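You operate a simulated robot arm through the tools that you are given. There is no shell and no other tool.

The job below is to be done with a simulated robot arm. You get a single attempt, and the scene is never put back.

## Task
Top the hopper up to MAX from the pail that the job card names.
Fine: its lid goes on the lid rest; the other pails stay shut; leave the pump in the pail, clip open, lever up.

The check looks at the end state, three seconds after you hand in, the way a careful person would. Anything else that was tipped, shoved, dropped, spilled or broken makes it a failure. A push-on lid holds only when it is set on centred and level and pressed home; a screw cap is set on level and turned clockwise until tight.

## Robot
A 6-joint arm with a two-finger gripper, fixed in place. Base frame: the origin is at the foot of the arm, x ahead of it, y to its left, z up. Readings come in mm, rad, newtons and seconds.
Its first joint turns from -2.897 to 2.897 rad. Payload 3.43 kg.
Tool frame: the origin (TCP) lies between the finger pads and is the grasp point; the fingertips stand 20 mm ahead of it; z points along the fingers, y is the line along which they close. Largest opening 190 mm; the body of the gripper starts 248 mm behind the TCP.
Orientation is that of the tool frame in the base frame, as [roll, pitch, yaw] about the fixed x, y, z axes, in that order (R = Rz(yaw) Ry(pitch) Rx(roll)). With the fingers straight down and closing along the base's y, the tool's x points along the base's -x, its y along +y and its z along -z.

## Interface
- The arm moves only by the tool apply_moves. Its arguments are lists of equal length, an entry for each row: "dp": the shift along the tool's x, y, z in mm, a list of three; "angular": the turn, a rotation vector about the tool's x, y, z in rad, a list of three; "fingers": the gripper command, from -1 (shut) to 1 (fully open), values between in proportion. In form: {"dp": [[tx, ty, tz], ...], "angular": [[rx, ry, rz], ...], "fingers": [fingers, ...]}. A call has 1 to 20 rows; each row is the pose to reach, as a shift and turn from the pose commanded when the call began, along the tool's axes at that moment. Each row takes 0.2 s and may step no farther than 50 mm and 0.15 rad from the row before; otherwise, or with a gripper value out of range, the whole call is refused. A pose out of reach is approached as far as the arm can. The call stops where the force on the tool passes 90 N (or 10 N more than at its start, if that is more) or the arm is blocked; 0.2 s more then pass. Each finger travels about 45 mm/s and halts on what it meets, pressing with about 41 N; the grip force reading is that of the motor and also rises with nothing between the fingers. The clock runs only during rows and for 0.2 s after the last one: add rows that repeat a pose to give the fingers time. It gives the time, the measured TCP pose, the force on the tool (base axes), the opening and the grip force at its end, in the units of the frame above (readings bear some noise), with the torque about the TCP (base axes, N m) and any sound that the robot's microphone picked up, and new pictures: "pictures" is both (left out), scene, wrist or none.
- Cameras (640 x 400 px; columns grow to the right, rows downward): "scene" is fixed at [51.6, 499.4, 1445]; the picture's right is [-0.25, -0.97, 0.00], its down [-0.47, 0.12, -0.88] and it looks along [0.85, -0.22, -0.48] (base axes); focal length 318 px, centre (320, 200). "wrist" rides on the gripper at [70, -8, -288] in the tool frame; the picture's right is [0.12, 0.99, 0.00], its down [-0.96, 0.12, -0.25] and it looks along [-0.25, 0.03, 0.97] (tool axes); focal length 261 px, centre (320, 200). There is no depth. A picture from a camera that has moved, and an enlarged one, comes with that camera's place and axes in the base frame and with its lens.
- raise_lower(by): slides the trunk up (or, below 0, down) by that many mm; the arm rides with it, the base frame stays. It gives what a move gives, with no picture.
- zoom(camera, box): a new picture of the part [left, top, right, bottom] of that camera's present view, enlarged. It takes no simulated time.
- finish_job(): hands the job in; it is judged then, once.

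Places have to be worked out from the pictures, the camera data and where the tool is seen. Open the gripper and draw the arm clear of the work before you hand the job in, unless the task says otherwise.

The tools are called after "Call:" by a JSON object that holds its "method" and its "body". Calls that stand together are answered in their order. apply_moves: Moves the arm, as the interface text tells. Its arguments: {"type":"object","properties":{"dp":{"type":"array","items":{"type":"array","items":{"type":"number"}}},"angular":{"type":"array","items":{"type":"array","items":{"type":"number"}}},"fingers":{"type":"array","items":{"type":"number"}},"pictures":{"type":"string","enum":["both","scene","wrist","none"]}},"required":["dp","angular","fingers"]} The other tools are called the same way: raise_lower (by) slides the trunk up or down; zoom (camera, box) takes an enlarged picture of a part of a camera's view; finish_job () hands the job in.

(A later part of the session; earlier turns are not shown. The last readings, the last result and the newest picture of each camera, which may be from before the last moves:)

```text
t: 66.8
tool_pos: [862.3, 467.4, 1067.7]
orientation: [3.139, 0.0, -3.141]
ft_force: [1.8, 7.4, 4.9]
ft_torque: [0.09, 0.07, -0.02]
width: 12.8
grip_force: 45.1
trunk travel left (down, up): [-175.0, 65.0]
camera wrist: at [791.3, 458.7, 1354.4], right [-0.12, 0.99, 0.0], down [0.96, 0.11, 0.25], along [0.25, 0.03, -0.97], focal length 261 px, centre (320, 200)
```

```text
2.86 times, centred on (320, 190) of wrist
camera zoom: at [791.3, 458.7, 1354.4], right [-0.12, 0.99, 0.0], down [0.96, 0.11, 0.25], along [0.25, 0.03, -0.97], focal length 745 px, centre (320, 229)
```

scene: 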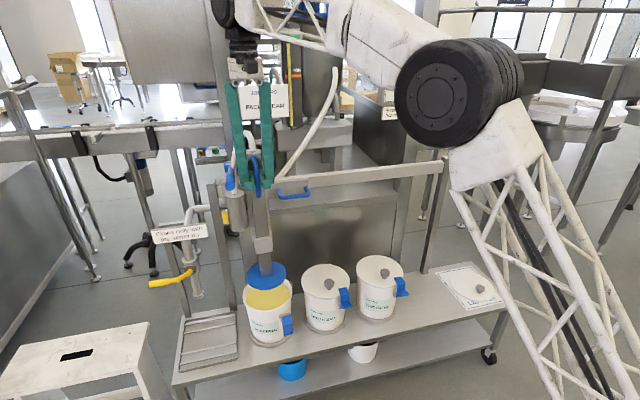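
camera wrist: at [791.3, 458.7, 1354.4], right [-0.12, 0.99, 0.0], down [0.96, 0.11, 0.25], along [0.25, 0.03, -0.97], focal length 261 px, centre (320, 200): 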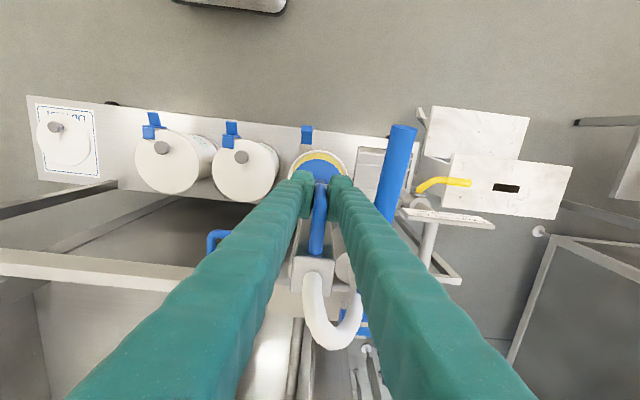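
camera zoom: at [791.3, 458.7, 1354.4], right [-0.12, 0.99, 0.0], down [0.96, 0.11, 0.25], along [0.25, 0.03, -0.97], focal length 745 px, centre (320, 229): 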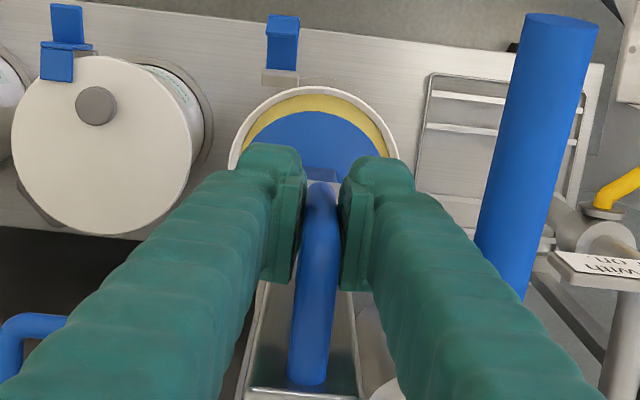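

The disc (≈(923, 470)) is centred over the open pail (≈(924, 470)). I'll lower the column 60 mm and check the forces.

Call:
{"method": "apply_moves", "body": {"dp": [[0, 0, 4], [0, 0, 10], [0, 0, 18], [0, 0, 26], [0, 0, 34], [0, 0, 42], [0, 0, 50], [0, 0, 57], [0, 0, 60]], "angular": [[0, 0, 0], [0, 0, 0], [0, 0, 0], [0, 0, 0], [0, 0, 0], [0, 0, 0], [0, 0, 0], [0, 0, 0], [0, 0, 0]], "fingers": [-1, -1, -1, -1, -1, -1, -1, -1, -1], "pictures": "both"}}

Call:
{"method": "zoom", "body": {"camera": "scene", "box": [230, 150, 320, 350]}}

Call:
{"method": "zoom", "body": {"camera": "wrist", "box": [240, 120, 400, 260]}}

```text
t: 68.8
tool_pos: [860.7, 468.1, 1008.2]
orientation: [-3.141, -0.001, 3.14]
ft_force: [-7.6, 3.6, -5.1]
ft_torque: [0.02, 0.31, 0.0]
width: 12.6
grip_force: 44.6
trunk travel left (down, up): [-175.0, 65.0]
camera wrist: at [791.2, 460.0, 1294.7], right [-0.12, 0.99, 0.0], down [0.96, 0.11, 0.25], along [0.25, 0.03, -0.97], focal length 261 px, centre (320, 200)
```

scene: 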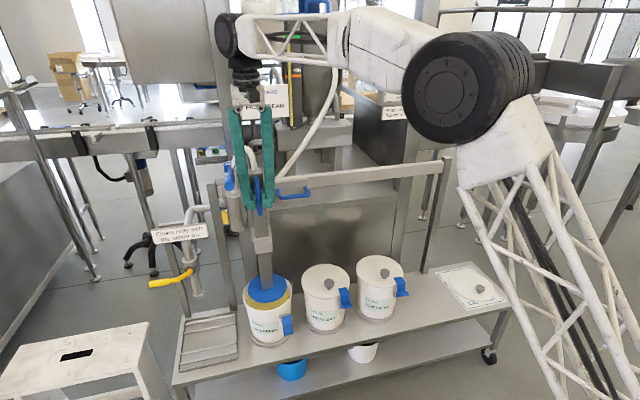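
wrist: 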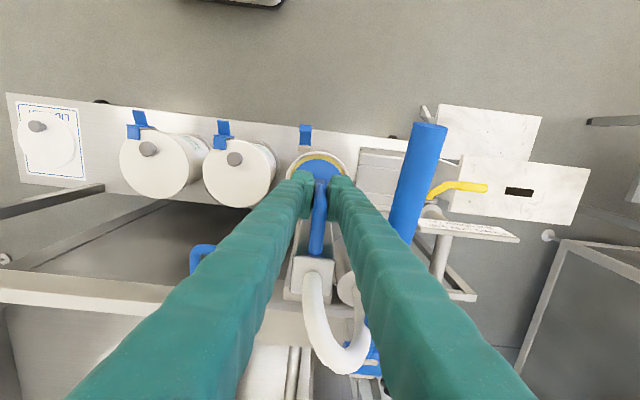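

```text
2.00 times, centred on (275, 250) of scene
camera zoom: at [51.6, 499.4, 1445.0], right [-0.25, -0.97, 0.0], down [-0.47, 0.12, -0.88], along [0.85, -0.22, -0.48], focal length 637 px, centre (410, 100)
```

zoom: 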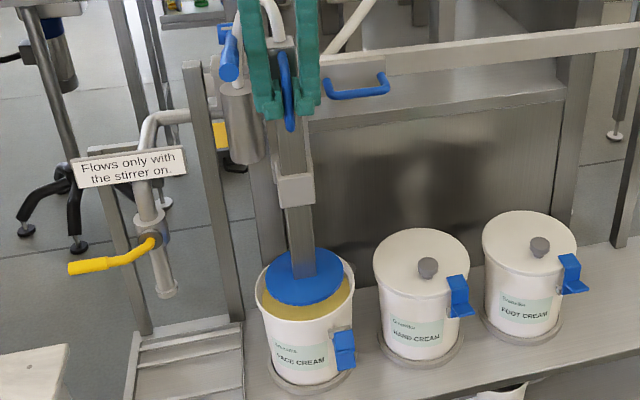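

```text
2.86 times, centred on (320, 190) of wrist
camera zoom: at [791.2, 460.0, 1294.7], right [-0.12, 0.99, 0.0], down [0.96, 0.11, 0.25], along [0.25, 0.03, -0.97], focal length 745 px, centre (320, 229)
```

zoom: 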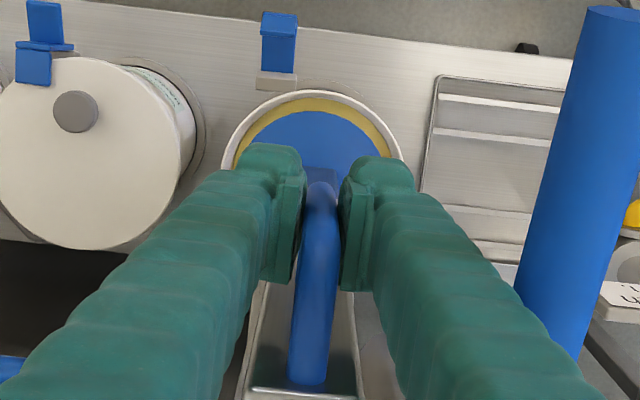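

The column lowers easily and stays centred, but the fingers flare toward the lever, so with this grip I can only go to about z=970. I'll lower another 33 mm so the foot sits just above the cream.

Call:
{"method": "apply_moves", "body": {"dp": [[0, 0, 6], [0, 0, 13], [0, 0, 20], [0, 0, 27], [0, 0, 33]], "angular": [[0, 0, 0], [0, 0, 0], [0, 0, 0], [0, 0, 0], [0, 0, 0]], "fingers": [-1, -1, -1, -1, -1], "pictures": "both"}}

Call:
{"method": "zoom", "body": {"camera": "scene", "box": [230, 150, 320, 350]}}

Call:
{"method": "zoom", "body": {"camera": "wrist", "box": [240, 120, 480, 300]}}

```text
t: 70.0
tool_pos: [859.9, 467.6, 973.9]
orientation: [3.141, -0.001, -3.142]
ft_force: [-10.5, 4.1, -6.1]
ft_torque: [0.03, 0.16, -0.01]
width: 12.5
grip_force: 44.7
trunk travel left (down, up): [-175.0, 65.0]
camera wrist: at [791.4, 459.9, 1260.9], right [-0.12, 0.99, 0.0], down [0.96, 0.11, 0.25], along [0.25, 0.03, -0.97], focal length 261 px, centre (320, 200)
```

scene: 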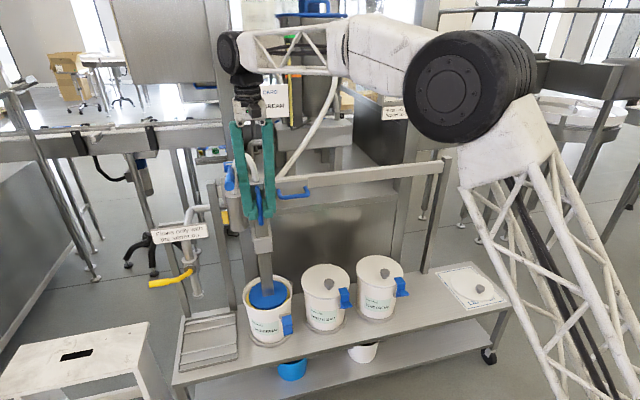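
wrist: 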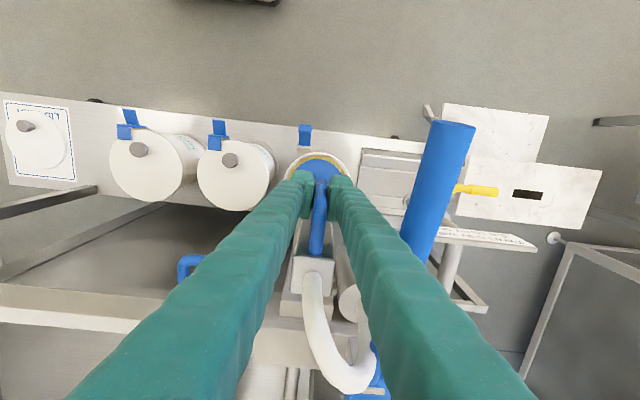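

```text
2.00 times, centred on (275, 250) of scene
camera zoom: at [51.6, 499.4, 1445.0], right [-0.25, -0.97, 0.0], down [-0.47, 0.12, -0.88], along [0.85, -0.22, -0.48], focal length 637 px, centre (410, 100)
```

zoom: 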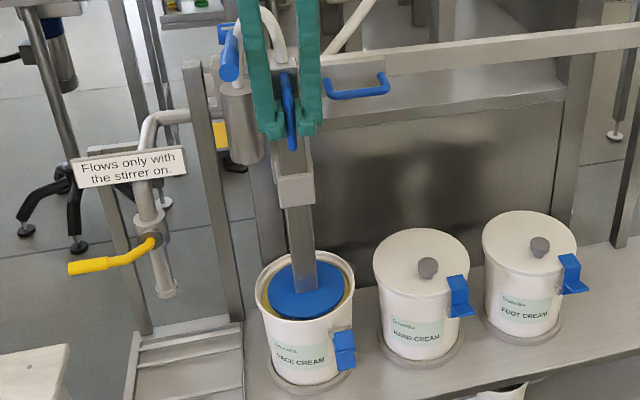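

```text
2.22 times, centred on (360, 210) of wrist
camera zoom: at [791.4, 459.9, 1260.9], right [-0.12, 0.99, 0.0], down [0.96, 0.11, 0.25], along [0.25, 0.03, -0.97], focal length 579 px, centre (231, 178)
```

zoom: 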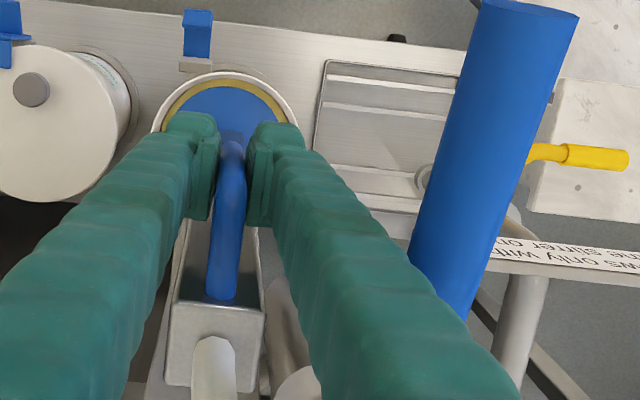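

The foot is in the pail just at the cream. I'll open the fingers a little and check that the column stays where it is.

Call:
{"method": "apply_moves", "body": {"dp": [[0, 0, 0], [0, 0, 0], [0, 0, 0]], "angular": [[0, 0, 0], [0, 0, 0], [0, 0, 0]], "fingers": [-0.7, -0.66, -0.66], "pictures": "both"}}

Call:
{"method": "zoom", "body": {"camera": "scene", "box": [230, 150, 320, 350]}}

Call:
{"method": "zoom", "body": {"camera": "wrist", "box": [240, 120, 480, 300]}}

```text
t: 70.8
tool_pos: [861.4, 467.7, 974.9]
orientation: [3.14, 0.002, 3.14]
ft_force: [0.2, -1.1, 0.0]
ft_torque: [0.0, 0.02, 0.01]
width: 32.4
grip_force: 0.0
trunk travel left (down, up): [-175.0, 65.0]
camera wrist: at [791.9, 459.0, 1261.3], right [-0.12, 0.99, 0.0], down [0.96, 0.11, 0.25], along [0.25, 0.03, -0.97], focal length 261 px, centre (320, 200)
```

scene: 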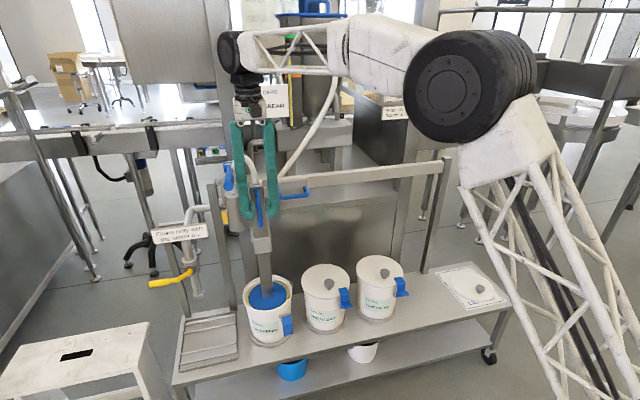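
wrist: 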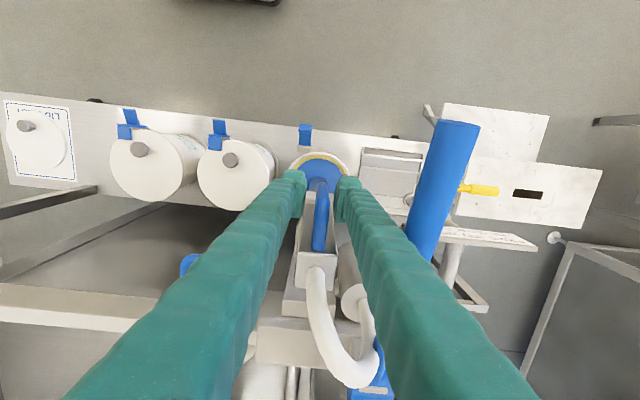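

```text
2.00 times, centred on (275, 250) of scene
camera zoom: at [51.6, 499.4, 1445.0], right [-0.25, -0.97, 0.0], down [-0.47, 0.12, -0.88], along [0.85, -0.22, -0.48], focal length 637 px, centre (410, 100)
```

zoom: 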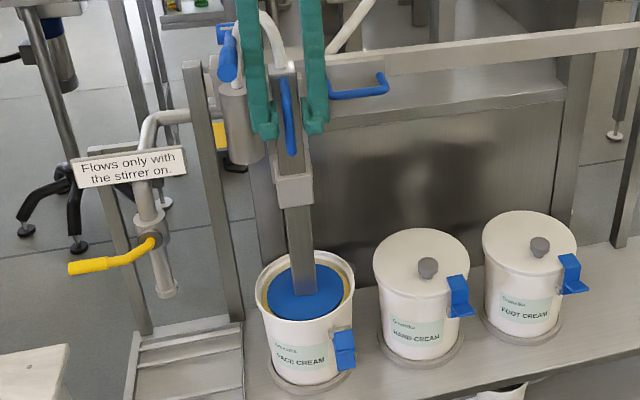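

```text
2.22 times, centred on (360, 210) of wrist
camera zoom: at [791.9, 459.0, 1261.3], right [-0.12, 0.99, 0.0], down [0.96, 0.11, 0.25], along [0.25, 0.03, -0.97], focal length 579 px, centre (231, 178)
```

zoom: 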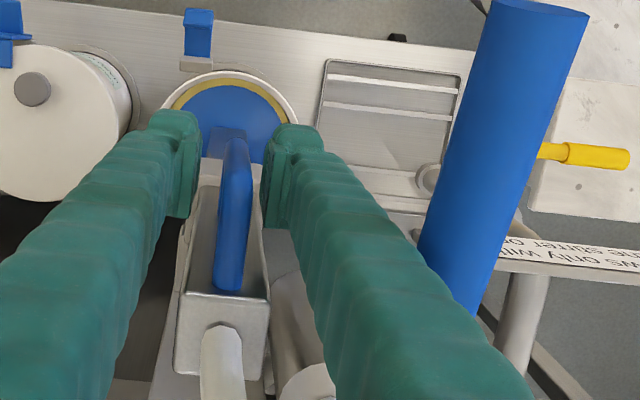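

The column settled about 10 mm lower, resting around the cream level. I'll raise the fingers above the handle, close them, and use them to press the handle's top leg down from above.

Call:
{"method": "apply_moves", "body": {"dp": [[0, 1, -25], [0, 1, -55], [0, 1, -85], [0, 1, -105], [-7, 2, -105], [-14, 2, -105], [-14, 2, -105], [-14, 2, -105]], "angular": [[0, 0, 0], [0, 0, 0], [0, 0, 0], [0, 0, 0], [0, 0, 0], [0, 0, 0], [0, 0, 0], [0, 0, 0]], "fingers": [-0.66, -0.66, -0.66, -0.66, -1, -1, -1, -1], "pictures": "both"}}

Call:
{"method": "zoom", "body": {"camera": "scene", "box": [210, 120, 320, 330]}}

Call:
{"method": "zoom", "body": {"camera": "wrist", "box": [240, 120, 480, 300]}}

```text
t: 72.6
tool_pos: [876.3, 468.8, 1078.8]
orientation: [3.141, -0.001, 3.14]
ft_force: [0.3, -0.2, 0.5]
ft_torque: [0.01, 0.01, 0.01]
width: 0.0
grip_force: 34.3
trunk travel left (down, up): [-175.0, 65.0]
camera wrist: at [805.6, 461.5, 1366.8], right [-0.12, 0.99, 0.0], down [0.96, 0.11, 0.25], along [0.25, 0.03, -0.97], focal length 261 px, centre (320, 200)
```

scene: 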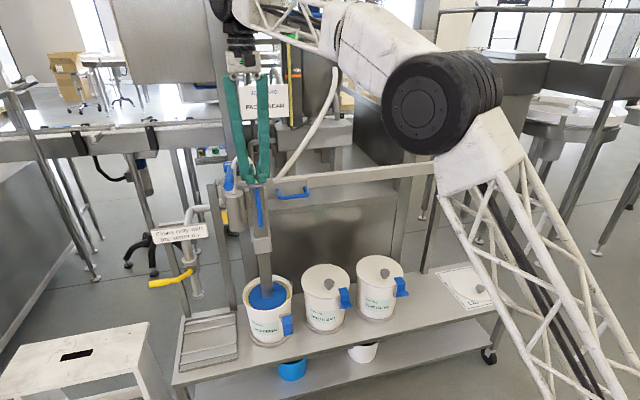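
wrist: 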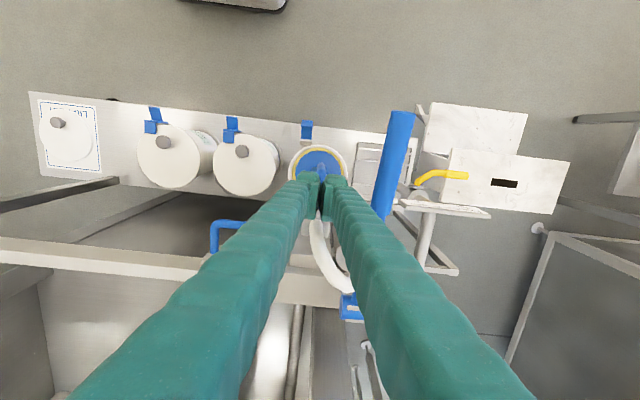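

```text
1.90 times, centred on (265, 225) of scene
camera zoom: at [51.6, 499.4, 1445.0], right [-0.25, -0.97, 0.0], down [-0.47, 0.12, -0.88], along [0.85, -0.22, -0.48], focal length 606 px, centre (425, 152)
```

zoom: 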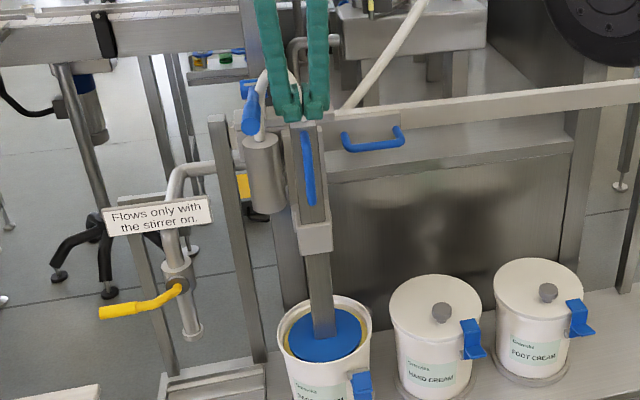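

```text
2.22 times, centred on (360, 210) of wrist
camera zoom: at [805.6, 461.5, 1366.8], right [-0.12, 0.99, 0.0], down [0.96, 0.11, 0.25], along [0.25, 0.03, -0.97], focal length 579 px, centre (231, 178)
```

zoom: 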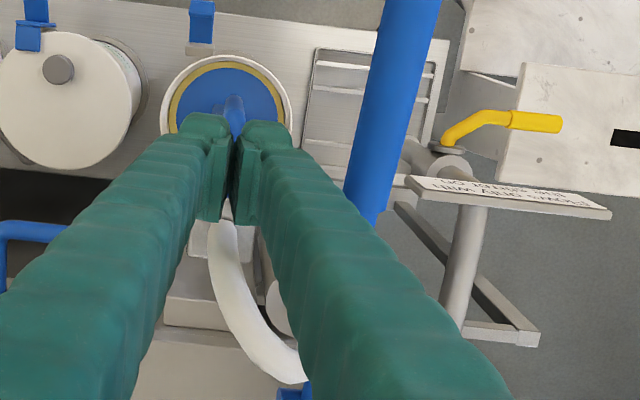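

The column is resting with its foot on the cream, centred, with an even cream ring showing around the disc. Now I'll press down on the handle's top leg with the closed fingers to push the foot into the cream.

Call:
{"method": "apply_moves", "body": {"dp": [[0, 1, 15], [0, 1, 28], [0, 1, 35], [0, 1, 41], [0, 1, 47], [0, 1, 53], [0, 1, 59]], "angular": [[0, 0, 0], [0, 0, 0], [0, 0, 0], [0, 0, 0], [0, 0, 0], [0, 0, 0], [0, 0, 0]], "fingers": [-1, -1, -1, -1, -1, -1, -1], "pictures": "both"}}

Call:
{"method": "zoom", "body": {"camera": "scene", "box": [210, 140, 320, 350]}}

Call:
{"method": "zoom", "body": {"camera": "wrist", "box": [240, 120, 400, 260]}}

```text
t: 74.2
tool_pos: [874.5, 470.3, 1038.3]
orientation: [3.13, 0.019, 3.138]
ft_force: [-4.0, 0.5, 37.5]
ft_torque: [0.07, 0.18, 0.09]
width: 6.0
grip_force: 34.4
trunk travel left (down, up): [-175.0, 65.0]
stopped in row 7: the force on the tool passed its limit at 99 N (the readings are from after the stop); the commanded pose is now the measured one
camera wrist: at [800.0, 458.7, 1323.3], right [-0.12, 0.99, 0.01], down [0.96, 0.11, 0.27], along [0.26, 0.04, -0.96], focal length 261 px, centre (320, 200)
```

scene: 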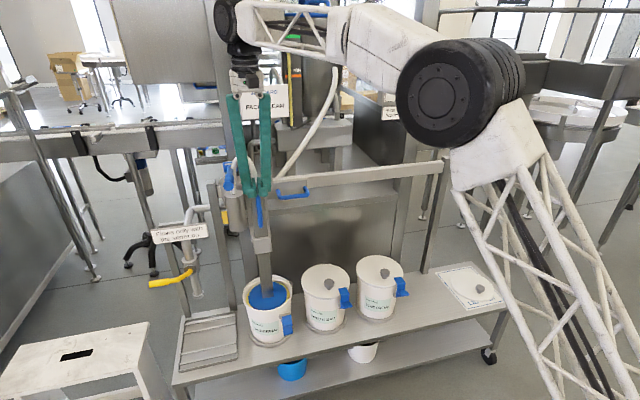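
wrist: 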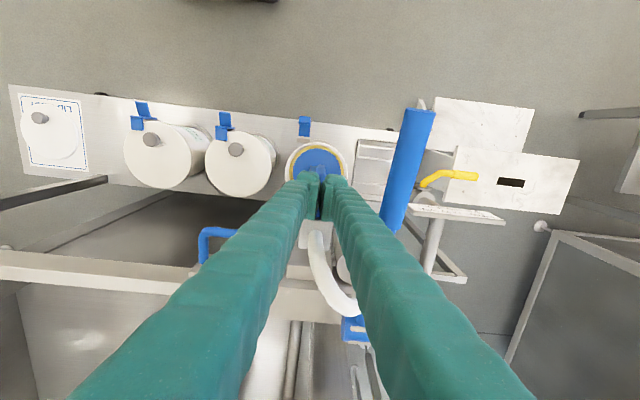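

```text
1.90 times, centred on (265, 245) of scene
camera zoom: at [51.6, 499.4, 1445.0], right [-0.25, -0.97, 0.0], down [-0.47, 0.12, -0.88], along [0.85, -0.22, -0.48], focal length 606 px, centre (425, 114)
```

zoom: 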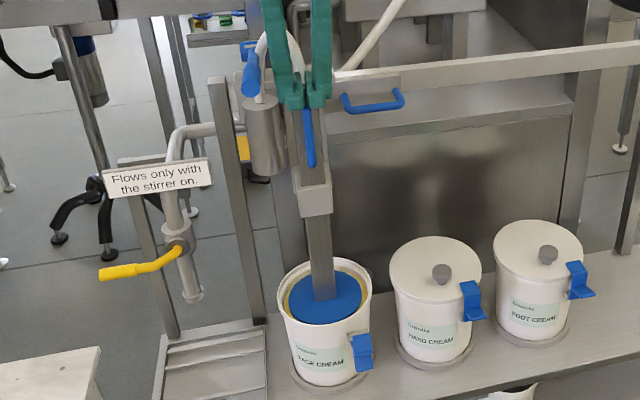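

```text
2.86 times, centred on (320, 190) of wrist
camera zoom: at [800.0, 458.7, 1323.3], right [-0.12, 0.99, 0.01], down [0.96, 0.11, 0.27], along [0.26, 0.04, -0.96], focal length 745 px, centre (320, 229)
```

zoom: 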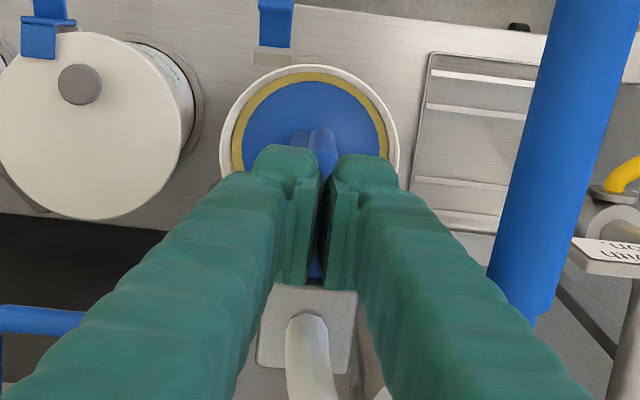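

The column is at its bottom stop, with the foot on the cream inside the pail. I'll lift off, move over beside the column and look down on the pump lever.

Call:
{"method": "apply_moves", "body": {"dp": [[0, 0, -20], [0, 0, -55], [0, 0, -95], [0, 0, -135], [20, 20, -150], [45, 45, -155], [70, 68, -155], [85, 68, -155], [85, 68, -155], [85, 68, -155]], "angular": [[0, 0, 0], [0, 0, 0], [0, 0, 0], [0, 0, 0], [0, 0, 0], [0, 0, 0], [0, 0, 0], [0, 0, 0], [0, 0, 0], [0, 0, 0]], "fingers": [-1, -1, -1, -0.8, -0.37, -0.37, -0.37, -0.37, -0.37, -0.37], "pictures": "both"}}

Call:
{"method": "zoom", "body": {"camera": "wrist", "box": [240, 120, 400, 260]}}

Call:
{"method": "zoom", "body": {"camera": "scene", "box": [210, 130, 320, 350]}}

Call:
{"method": "zoom", "body": {"camera": "scene", "box": [260, 0, 340, 130]}}

```text
t: 76.4
tool_pos: [787.7, 538.4, 1186.4]
orientation: [3.134, 0.012, 3.138]
ft_force: [0.4, 0.0, 0.4]
ft_torque: [0.0, -0.02, 0.0]
width: 59.8
grip_force: 0.0
out of reach, approached as far as the arm can: row 4, 5, 6
trunk travel left (down, up): [-175.0, 65.0]
camera wrist: at [714.4, 528.4, 1471.9], right [-0.12, 0.99, 0.01], down [0.96, 0.11, 0.26], along [0.26, 0.04, -0.97], focal length 261 px, centre (320, 200)
```

scene: 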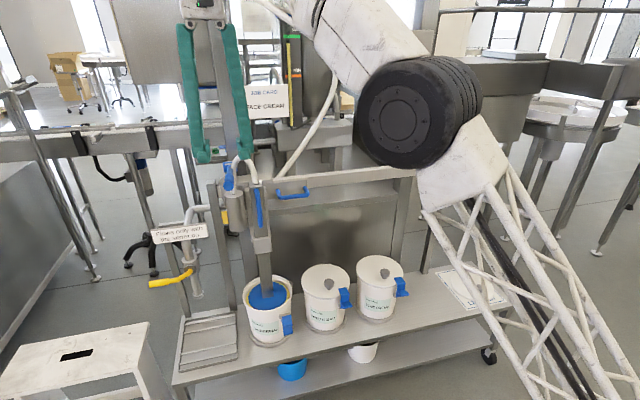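
wrist: 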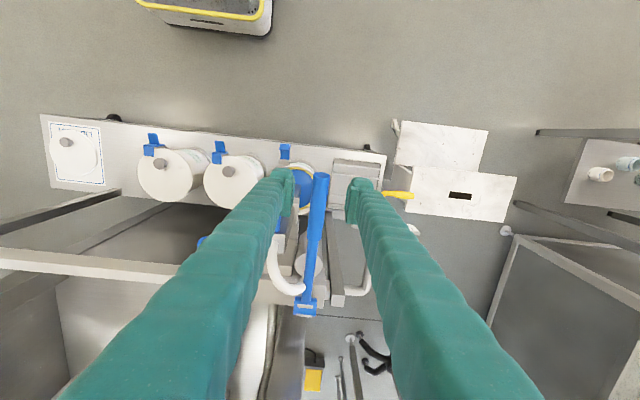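

```text
2.86 times, centred on (320, 190) of wrist
camera zoom: at [714.4, 528.4, 1471.9], right [-0.12, 0.99, 0.01], down [0.96, 0.11, 0.26], along [0.26, 0.04, -0.97], focal length 745 px, centre (320, 229)
```

zoom: 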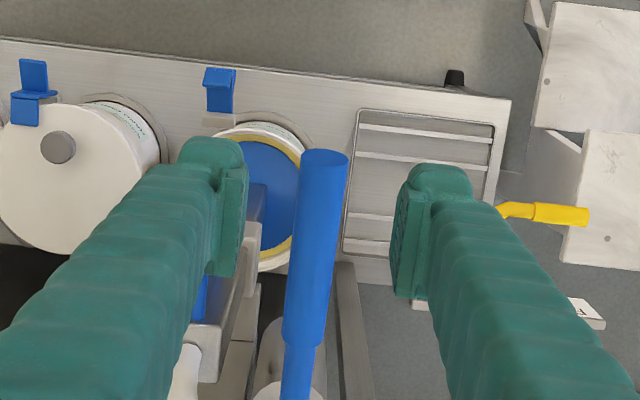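

```text
1.82 times, centred on (265, 240) of scene
camera zoom: at [51.6, 499.4, 1445.0], right [-0.25, -0.97, 0.0], down [-0.47, 0.12, -0.88], along [0.85, -0.22, -0.48], focal length 579 px, centre (420, 127)
```

zoom: 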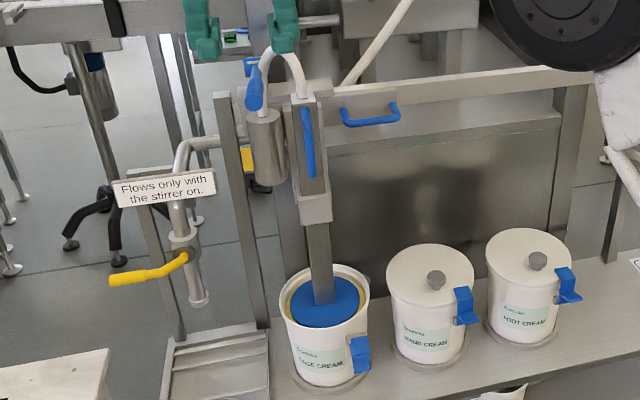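

```text
3.08 times, centred on (300, 65) of scene
camera zoom: at [51.6, 499.4, 1445.0], right [-0.25, -0.97, 0.0], down [-0.47, 0.12, -0.88], along [0.85, -0.22, -0.48], focal length 980 px, centre (382, 615)
```

zoom: 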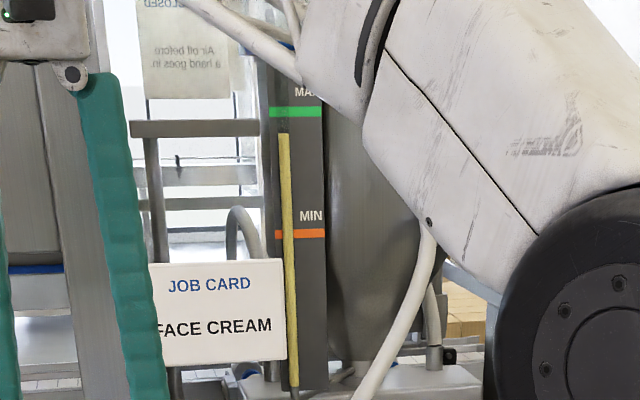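

The lever grip lies straight under the tool at y≈538, its end at x≈774 and z≈1106. The gauge still reads just below MAX. I'll descend, straighten the tool and grip the lever.

Call:
{"method": "apply_moves", "body": {"dp": [[0, 0, 25], [0, 0, 50], [0, 0, 70], [0, 0, 80], [0, 0, 80], [0, 0, 80], [0, 0, 80], [0, 0, 80]], "angular": [[0.004, 0.006, -0.002], [0.0076, 0.012, -0.0036], [0.0076, 0.012, -0.0036], [0.0076, 0.012, -0.0036], [0.0076, 0.012, -0.0036], [0.0076, 0.012, -0.0036], [0.0076, 0.012, -0.0036], [0.0076, 0.012, -0.0036]], "fingers": [-0.37, -0.37, -0.37, -0.37, -1, -1, -1, -1], "pictures": "both"}}

Call:
{"method": "zoom", "body": {"camera": "wrist", "box": [240, 120, 400, 260]}}

Call:
{"method": "zoom", "body": {"camera": "scene", "box": [190, 60, 320, 220]}}

```text
t: 78.2
tool_pos: [791.4, 537.5, 1105.5]
orientation: [3.141, 0.002, -3.141]
ft_force: [4.1, 8.0, 1.5]
ft_torque: [0.08, -0.17, -0.06]
width: 23.2
grip_force: 45.0
trunk travel left (down, up): [-175.0, 65.0]
camera wrist: at [721.0, 529.4, 1391.8], right [-0.12, 0.99, 0.0], down [0.96, 0.12, 0.25], along [0.25, 0.03, -0.97], focal length 261 px, centre (320, 200)
```

scene: 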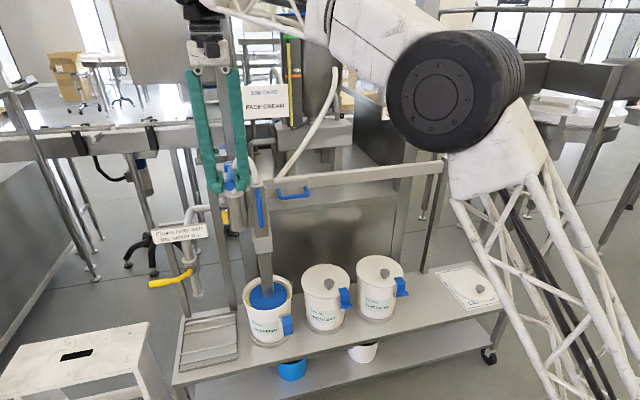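
wrist: 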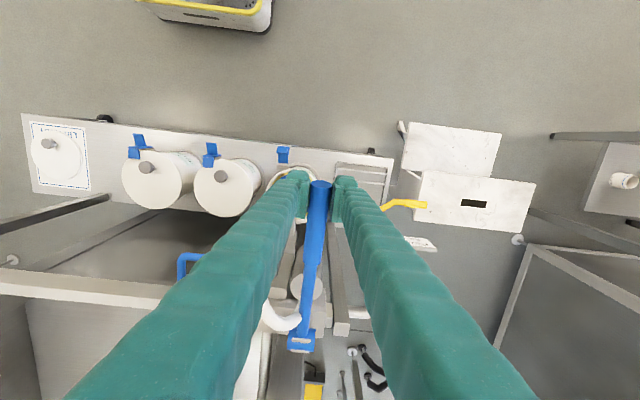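

```text
2.86 times, centred on (320, 190) of wrist
camera zoom: at [721.0, 529.4, 1391.8], right [-0.12, 0.99, 0.0], down [0.96, 0.12, 0.25], along [0.25, 0.03, -0.97], focal length 745 px, centre (320, 229)
```

zoom: 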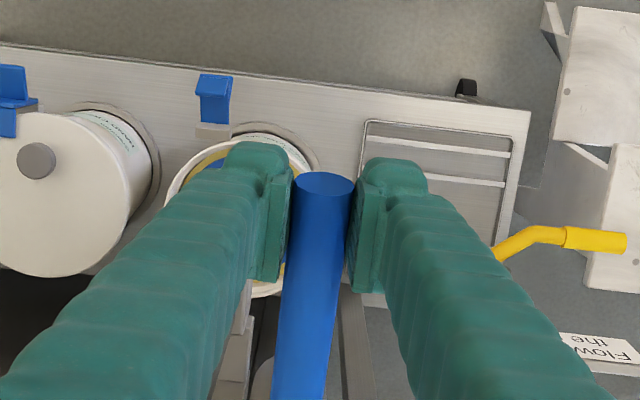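

```text
2.50 times, centred on (255, 140) of scene
camera zoom: at [51.6, 499.4, 1445.0], right [-0.25, -0.97, 0.0], down [-0.47, 0.12, -0.88], along [0.85, -0.22, -0.48], focal length 796 px, centre (482, 350)
```

zoom: 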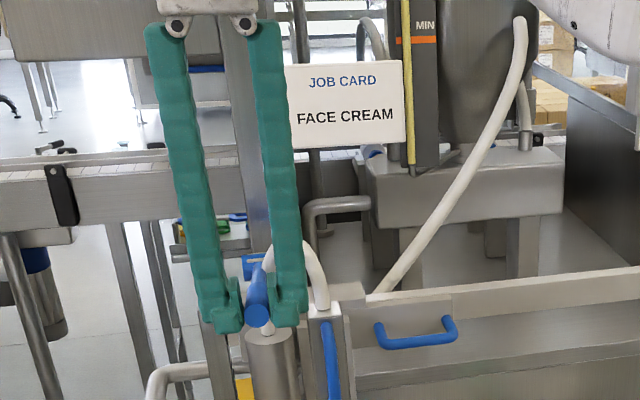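

The lever is gripped (23 mm). I'll pull it down along its arc about the hub, 20° first, and watch the force and sounds.

Call:
{"method": "apply_moves", "body": {"dp": [[2, 0, 11], [3.8, 0, 22], [5, 0, 33], [5.7, 0, 44.3], [5.8, 0, 55.5], [5.6, 0, 66.7], [4.8, 0, 78], [3.6, 0, 89]], "angular": [[0, 0, 0], [0, 0, 0], [0, 0, 0], [0, 0, 0], [0, 0, 0], [0, 0, 0], [0, 0, 0], [0, 0, 0]], "fingers": [-1, -1, -1, -1, -1, -1, -1, -1], "pictures": "both"}}

Call:
{"method": "zoom", "body": {"camera": "scene", "box": [190, 100, 320, 330]}}

Call:
{"method": "zoom", "body": {"camera": "scene", "box": [270, 0, 330, 60]}}

```text
t: 80.0
tool_pos: [787.9, 536.9, 1019.6]
orientation: [3.14, 0.002, -3.14]
ft_force: [-0.3, 7.0, 7.9]
ft_torque: [0.06, -0.44, -0.05]
width: 22.0
grip_force: 45.2
trunk travel left (down, up): [-175.0, 65.0]
camera wrist: at [716.2, 529.5, 1305.3], right [-0.12, 0.99, 0.0], down [0.96, 0.12, 0.25], along [0.25, 0.03, -0.97], focal length 261 px, centre (320, 200)
```

scene: 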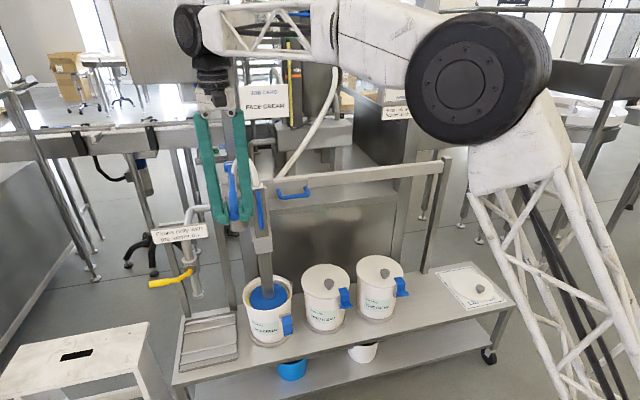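
wrist: 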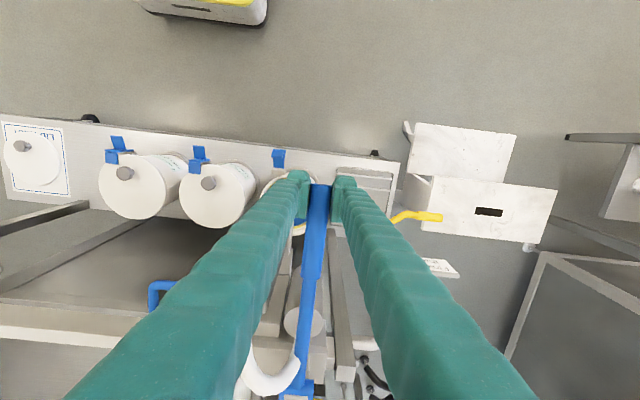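

```text
1.74 times, centred on (255, 215) of scene
camera zoom: at [51.6, 499.4, 1445.0], right [-0.25, -0.97, 0.0], down [-0.47, 0.12, -0.88], along [0.85, -0.22, -0.48], focal length 554 px, centre (433, 174)
```

zoom: 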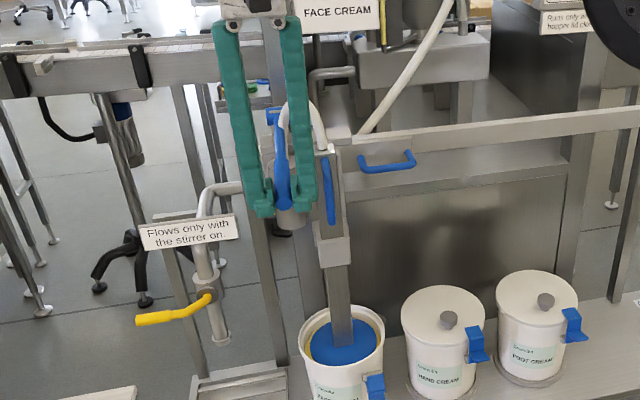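

```text
6.67 times, centred on (300, 30) of scene
camera zoom: at [51.6, 499.4, 1445.0], right [-0.25, -0.97, 0.0], down [-0.47, 0.12, -0.88], along [0.85, -0.22, -0.48], focal length 2122 px, centre (453, 1333)
```

zoom: 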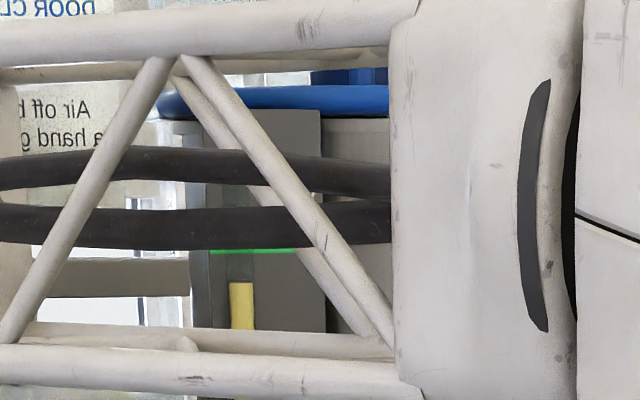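

The lever is coming down with about 8 N. The yellow column has perhaps risen slightly. I'll continue down to find the bottom of the stroke.

Call:
{"method": "apply_moves", "body": {"dp": [[-2, 0, 11], [-4, 0, 22], [-7, 0, 33], [-10, 0, 43.6], [-13.5, 0, 54], [-17.6, 0, 64.6]], "angular": [[0, 0, 0], [0, 0, 0], [0, 0, 0], [0, 0, 0], [0, 0, 0], [0, 0, 0]], "fingers": [-1, -1, -1, -1, -1, -1], "pictures": "both"}}

Call:
{"method": "zoom", "body": {"camera": "scene", "box": [190, 100, 320, 330]}}

Call:
{"method": "zoom", "body": {"camera": "scene", "box": [270, 0, 330, 60]}}

```text
t: 81.4
tool_pos: [805.1, 537.4, 953.9]
orientation: [-3.138, 0.001, -3.14]
ft_force: [-25.5, 8.2, 1.3]
ft_torque: [0.0, -0.55, -0.15]
width: 19.9
grip_force: 45.0
trunk travel left (down, up): [-175.0, 65.0]
camera wrist: at [735.2, 529.0, 1239.9], right [-0.12, 0.99, 0.0], down [0.96, 0.12, 0.25], along [0.25, 0.03, -0.97], focal length 261 px, centre (320, 200)
```

scene: 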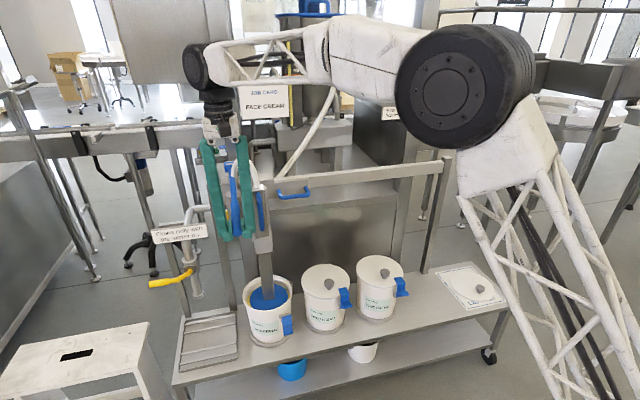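
wrist: 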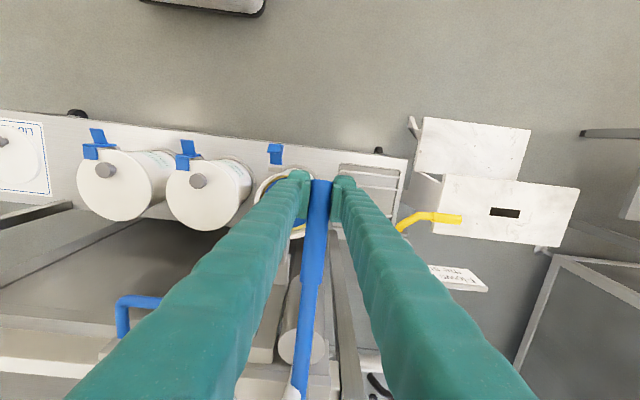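

```text
1.74 times, centred on (255, 215) of scene
camera zoom: at [51.6, 499.4, 1445.0], right [-0.25, -0.97, 0.0], down [-0.47, 0.12, -0.88], along [0.85, -0.22, -0.48], focal length 554 px, centre (433, 174)
```

zoom: 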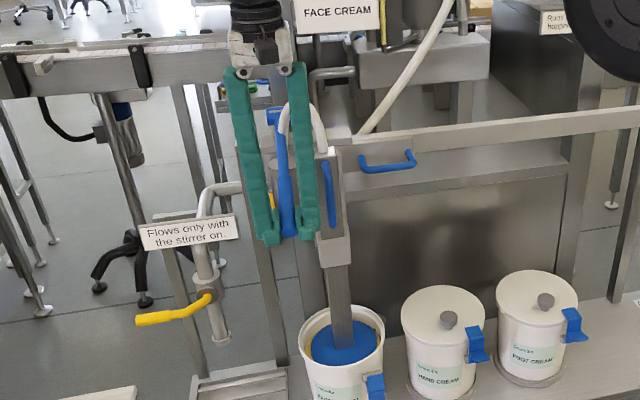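

```text
6.67 times, centred on (300, 30) of scene
camera zoom: at [51.6, 499.4, 1445.0], right [-0.25, -0.97, 0.0], down [-0.47, 0.12, -0.88], along [0.85, -0.22, -0.48], focal length 2122 px, centre (453, 1333)
```

zoom: 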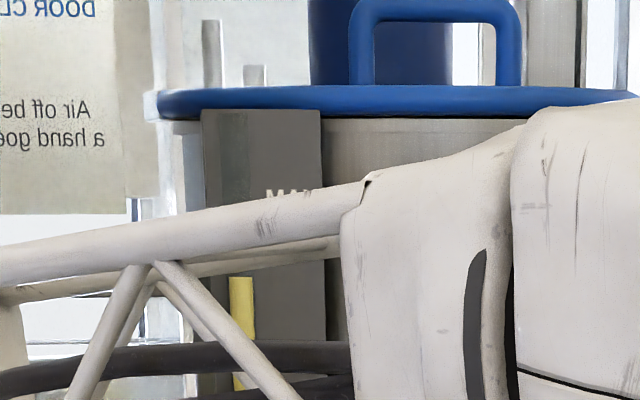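

The gauge has risen a bit (one stroke gives about 1.8 px on the scene view, and about 5–6 px are needed). The lever still moves freely, so I'll go on down to find the end of the stroke.

Call:
{"method": "apply_moves", "body": {"dp": [[0, 0, 9], [-3, 0, 18], [-8, 0, 28], [-13, 0, 37]], "angular": [[0, 0, 0], [0, 0, 0], [0, 0, 0], [0, 0, 0]], "fingers": [-1, -1, -1, -1], "pictures": "both"}}

Call:
{"method": "zoom", "body": {"camera": "scene", "box": [190, 100, 320, 330]}}

Call:
{"method": "zoom", "body": {"camera": "scene", "box": [270, 0, 330, 60]}}

```text
t: 82.4
tool_pos: [816.2, 539.8, 916.7]
orientation: [3.141, 0.0, -3.14]
ft_force: [-14.7, 4.0, 35.2]
ft_torque: [-0.03, 0.6, -0.1]
width: 19.3
grip_force: 45.1
trunk travel left (down, up): [-175.0, 65.0]
camera wrist: at [745.9, 530.5, 1203.6], right [-0.12, 0.99, 0.0], down [0.96, 0.12, 0.25], along [0.25, 0.03, -0.97], focal length 261 px, centre (320, 200)
```

scene: 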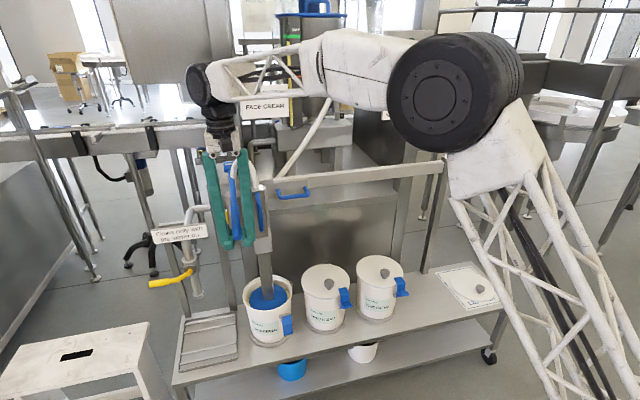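
wrist: 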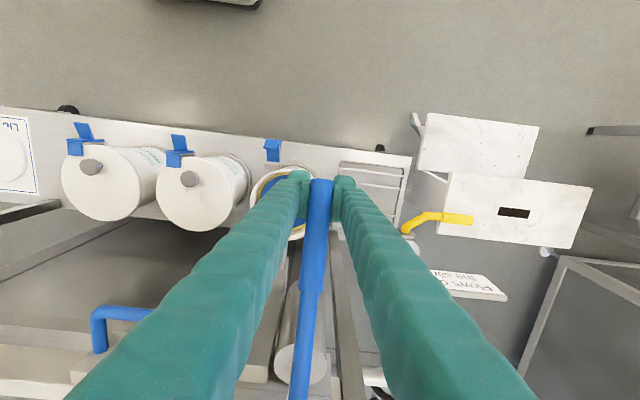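

```text
1.74 times, centred on (255, 215) of scene
camera zoom: at [51.6, 499.4, 1445.0], right [-0.25, -0.97, 0.0], down [-0.47, 0.12, -0.88], along [0.85, -0.22, -0.48], focal length 554 px, centre (433, 174)
```

zoom: 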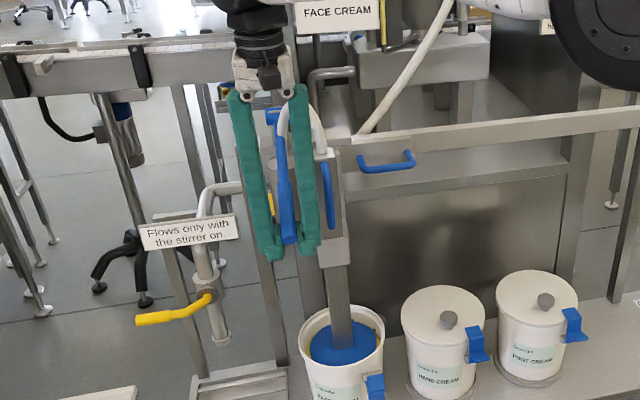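

```text
6.67 times, centred on (300, 30) of scene
camera zoom: at [51.6, 499.4, 1445.0], right [-0.25, -0.97, 0.0], down [-0.47, 0.12, -0.88], along [0.85, -0.22, -0.48], focal length 2122 px, centre (453, 1333)
```

zoom: 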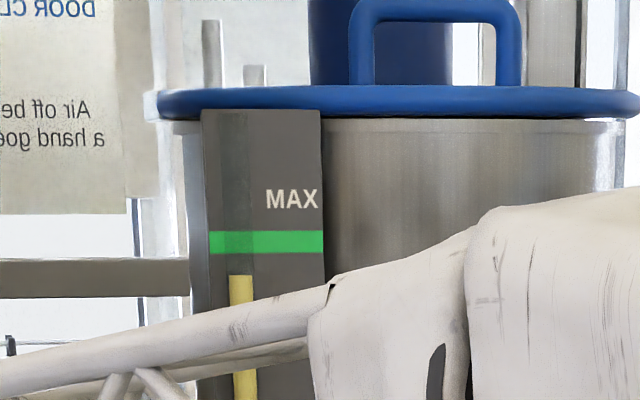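

The lever met its lower stop (35 N). The yellow column has risen by about 14 zoom px this stroke, and it needs about 22–33 more to reach the green band. I'll return the lever up along the arc.

Call:
{"method": "apply_moves", "body": {"dp": [[4, 0, -14], [7.9, 0, -27.4], [16.5, 0, -48.1], [23.2, 0, -69.5], [28.1, 0, -91.4], [31, 0, -113.6], [32, 0, -136], [31, 0, -158.4], [28.1, 0, -180.6], [26.1, 0, -190.7], [26.1, 0, -190.7]], "angular": [[0, 0, 0], [0, 0, 0], [0, 0, 0], [0, 0, 0], [0, 0, 0], [0, 0, 0], [0, 0, 0], [0, 0, 0], [0, 0, 0], [0, 0, 0], [0, 0, 0]], "fingers": [-1, -1, -1, -1, -1, -1, -1, -1, -1, -1, -1], "pictures": "both"}}

Call:
{"method": "zoom", "body": {"camera": "scene", "box": [190, 100, 320, 330]}}

Call:
{"method": "zoom", "body": {"camera": "scene", "box": [270, 0, 330, 60]}}

```text
t: 84.8
tool_pos: [791.2, 538.3, 1108.6]
orientation: [3.14, 0.002, -3.141]
ft_force: [-6.7, 2.8, -23.2]
ft_torque: [0.0, -0.5, -0.07]
width: 23.0
grip_force: 45.1
trunk travel left (down, up): [-175.0, 65.0]
camera wrist: at [721.5, 530.4, 1395.0], right [-0.12, 0.99, 0.0], down [0.96, 0.12, 0.25], along [0.25, 0.03, -0.97], focal length 261 px, centre (320, 200)
```

scene: 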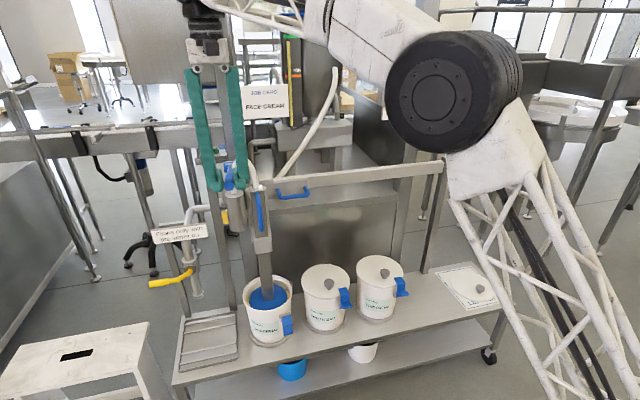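
wrist: 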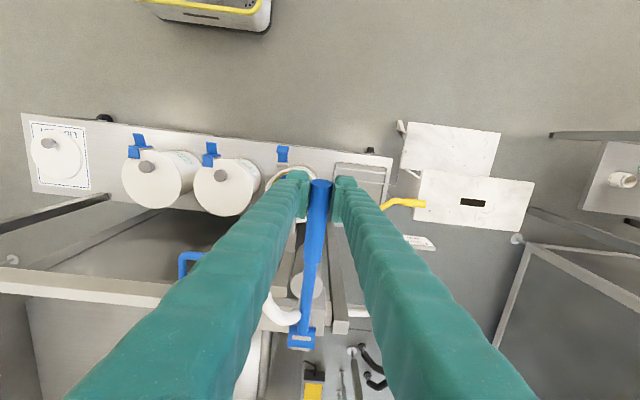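

```text
1.74 times, centred on (255, 215) of scene
camera zoom: at [51.6, 499.4, 1445.0], right [-0.25, -0.97, 0.0], down [-0.47, 0.12, -0.88], along [0.85, -0.22, -0.48], focal length 554 px, centre (433, 174)
```

zoom: 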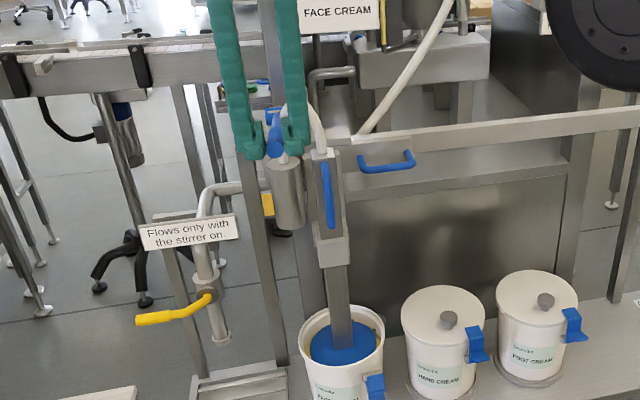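

```text
6.67 times, centred on (300, 30) of scene
camera zoom: at [51.6, 499.4, 1445.0], right [-0.25, -0.97, 0.0], down [-0.47, 0.12, -0.88], along [0.85, -0.22, -0.48], focal length 2122 px, centre (453, 1333)
```

zoom: 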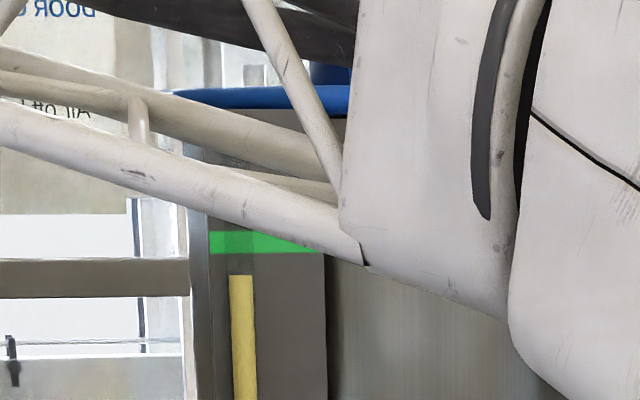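

The level held on the upstroke and the lever is at its upper stop. Second stroke: down along the same arc to the lower stop.

Call:
{"method": "apply_moves", "body": {"dp": [[2, 0, 10.1], [4.9, 0, 32.3], [5.9, 0, 54.7], [4.9, 0, 77.1], [2, 0, 99.3], [-2.9, 0, 121.2], [-9.6, 0, 142.6], [-18.2, 0, 163.3], [-22, 0, 175], [-25, 0, 186]], "angular": [[0, 0, 0], [0, 0, 0], [0, 0, 0], [0, 0, 0], [0, 0, 0], [0, 0, 0], [0, 0, 0], [0, 0, 0], [0, 0, 0], [0, 0, 0]], "fingers": [-1, -1, -1, -1, -1, -1, -1, -1, -1, -1], "pictures": "scene"}}

Call:
{"method": "zoom", "body": {"camera": "scene", "box": [190, 100, 320, 330]}}

Call:
{"method": "zoom", "body": {"camera": "scene", "box": [270, 0, 330, 60]}}

```text
t: 87.0
tool_pos: [814.2, 538.1, 923.2]
orientation: [3.141, 0.003, -3.141]
ft_force: [-7.8, 3.6, 36.4]
ft_torque: [-0.06, 0.55, -0.08]
width: 19.8
grip_force: 44.6
trunk travel left (down, up): [-175.0, 65.0]
```

scene: 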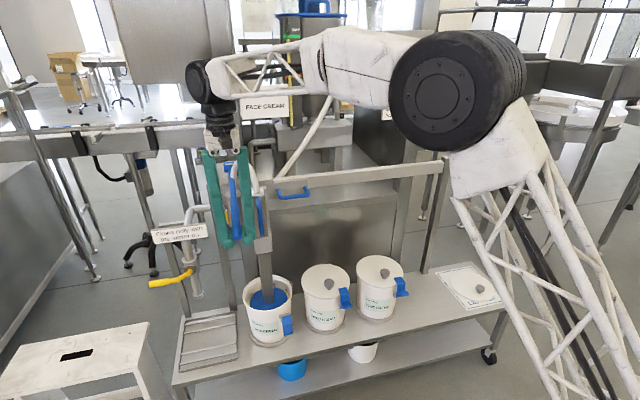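

```text
1.74 times, centred on (255, 215) of scene
camera zoom: at [51.6, 499.4, 1445.0], right [-0.25, -0.97, 0.0], down [-0.47, 0.12, -0.88], along [0.85, -0.22, -0.48], focal length 554 px, centre (433, 174)
```

zoom: 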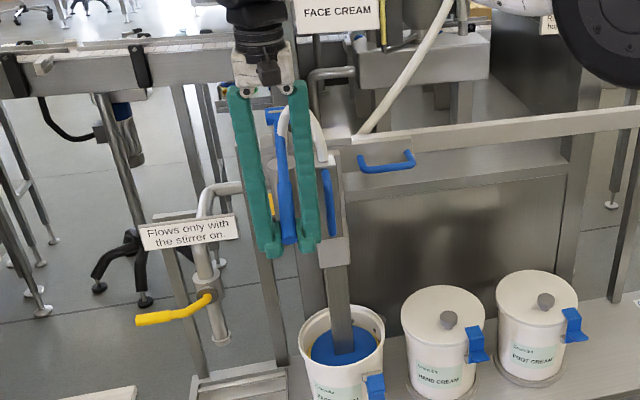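

```text
6.67 times, centred on (300, 30) of scene
camera zoom: at [51.6, 499.4, 1445.0], right [-0.25, -0.97, 0.0], down [-0.47, 0.12, -0.88], along [0.85, -0.22, -0.48], focal length 2122 px, centre (453, 1333)
```

zoom: 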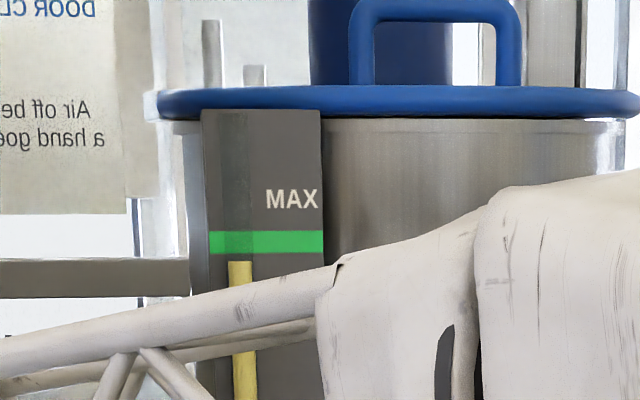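

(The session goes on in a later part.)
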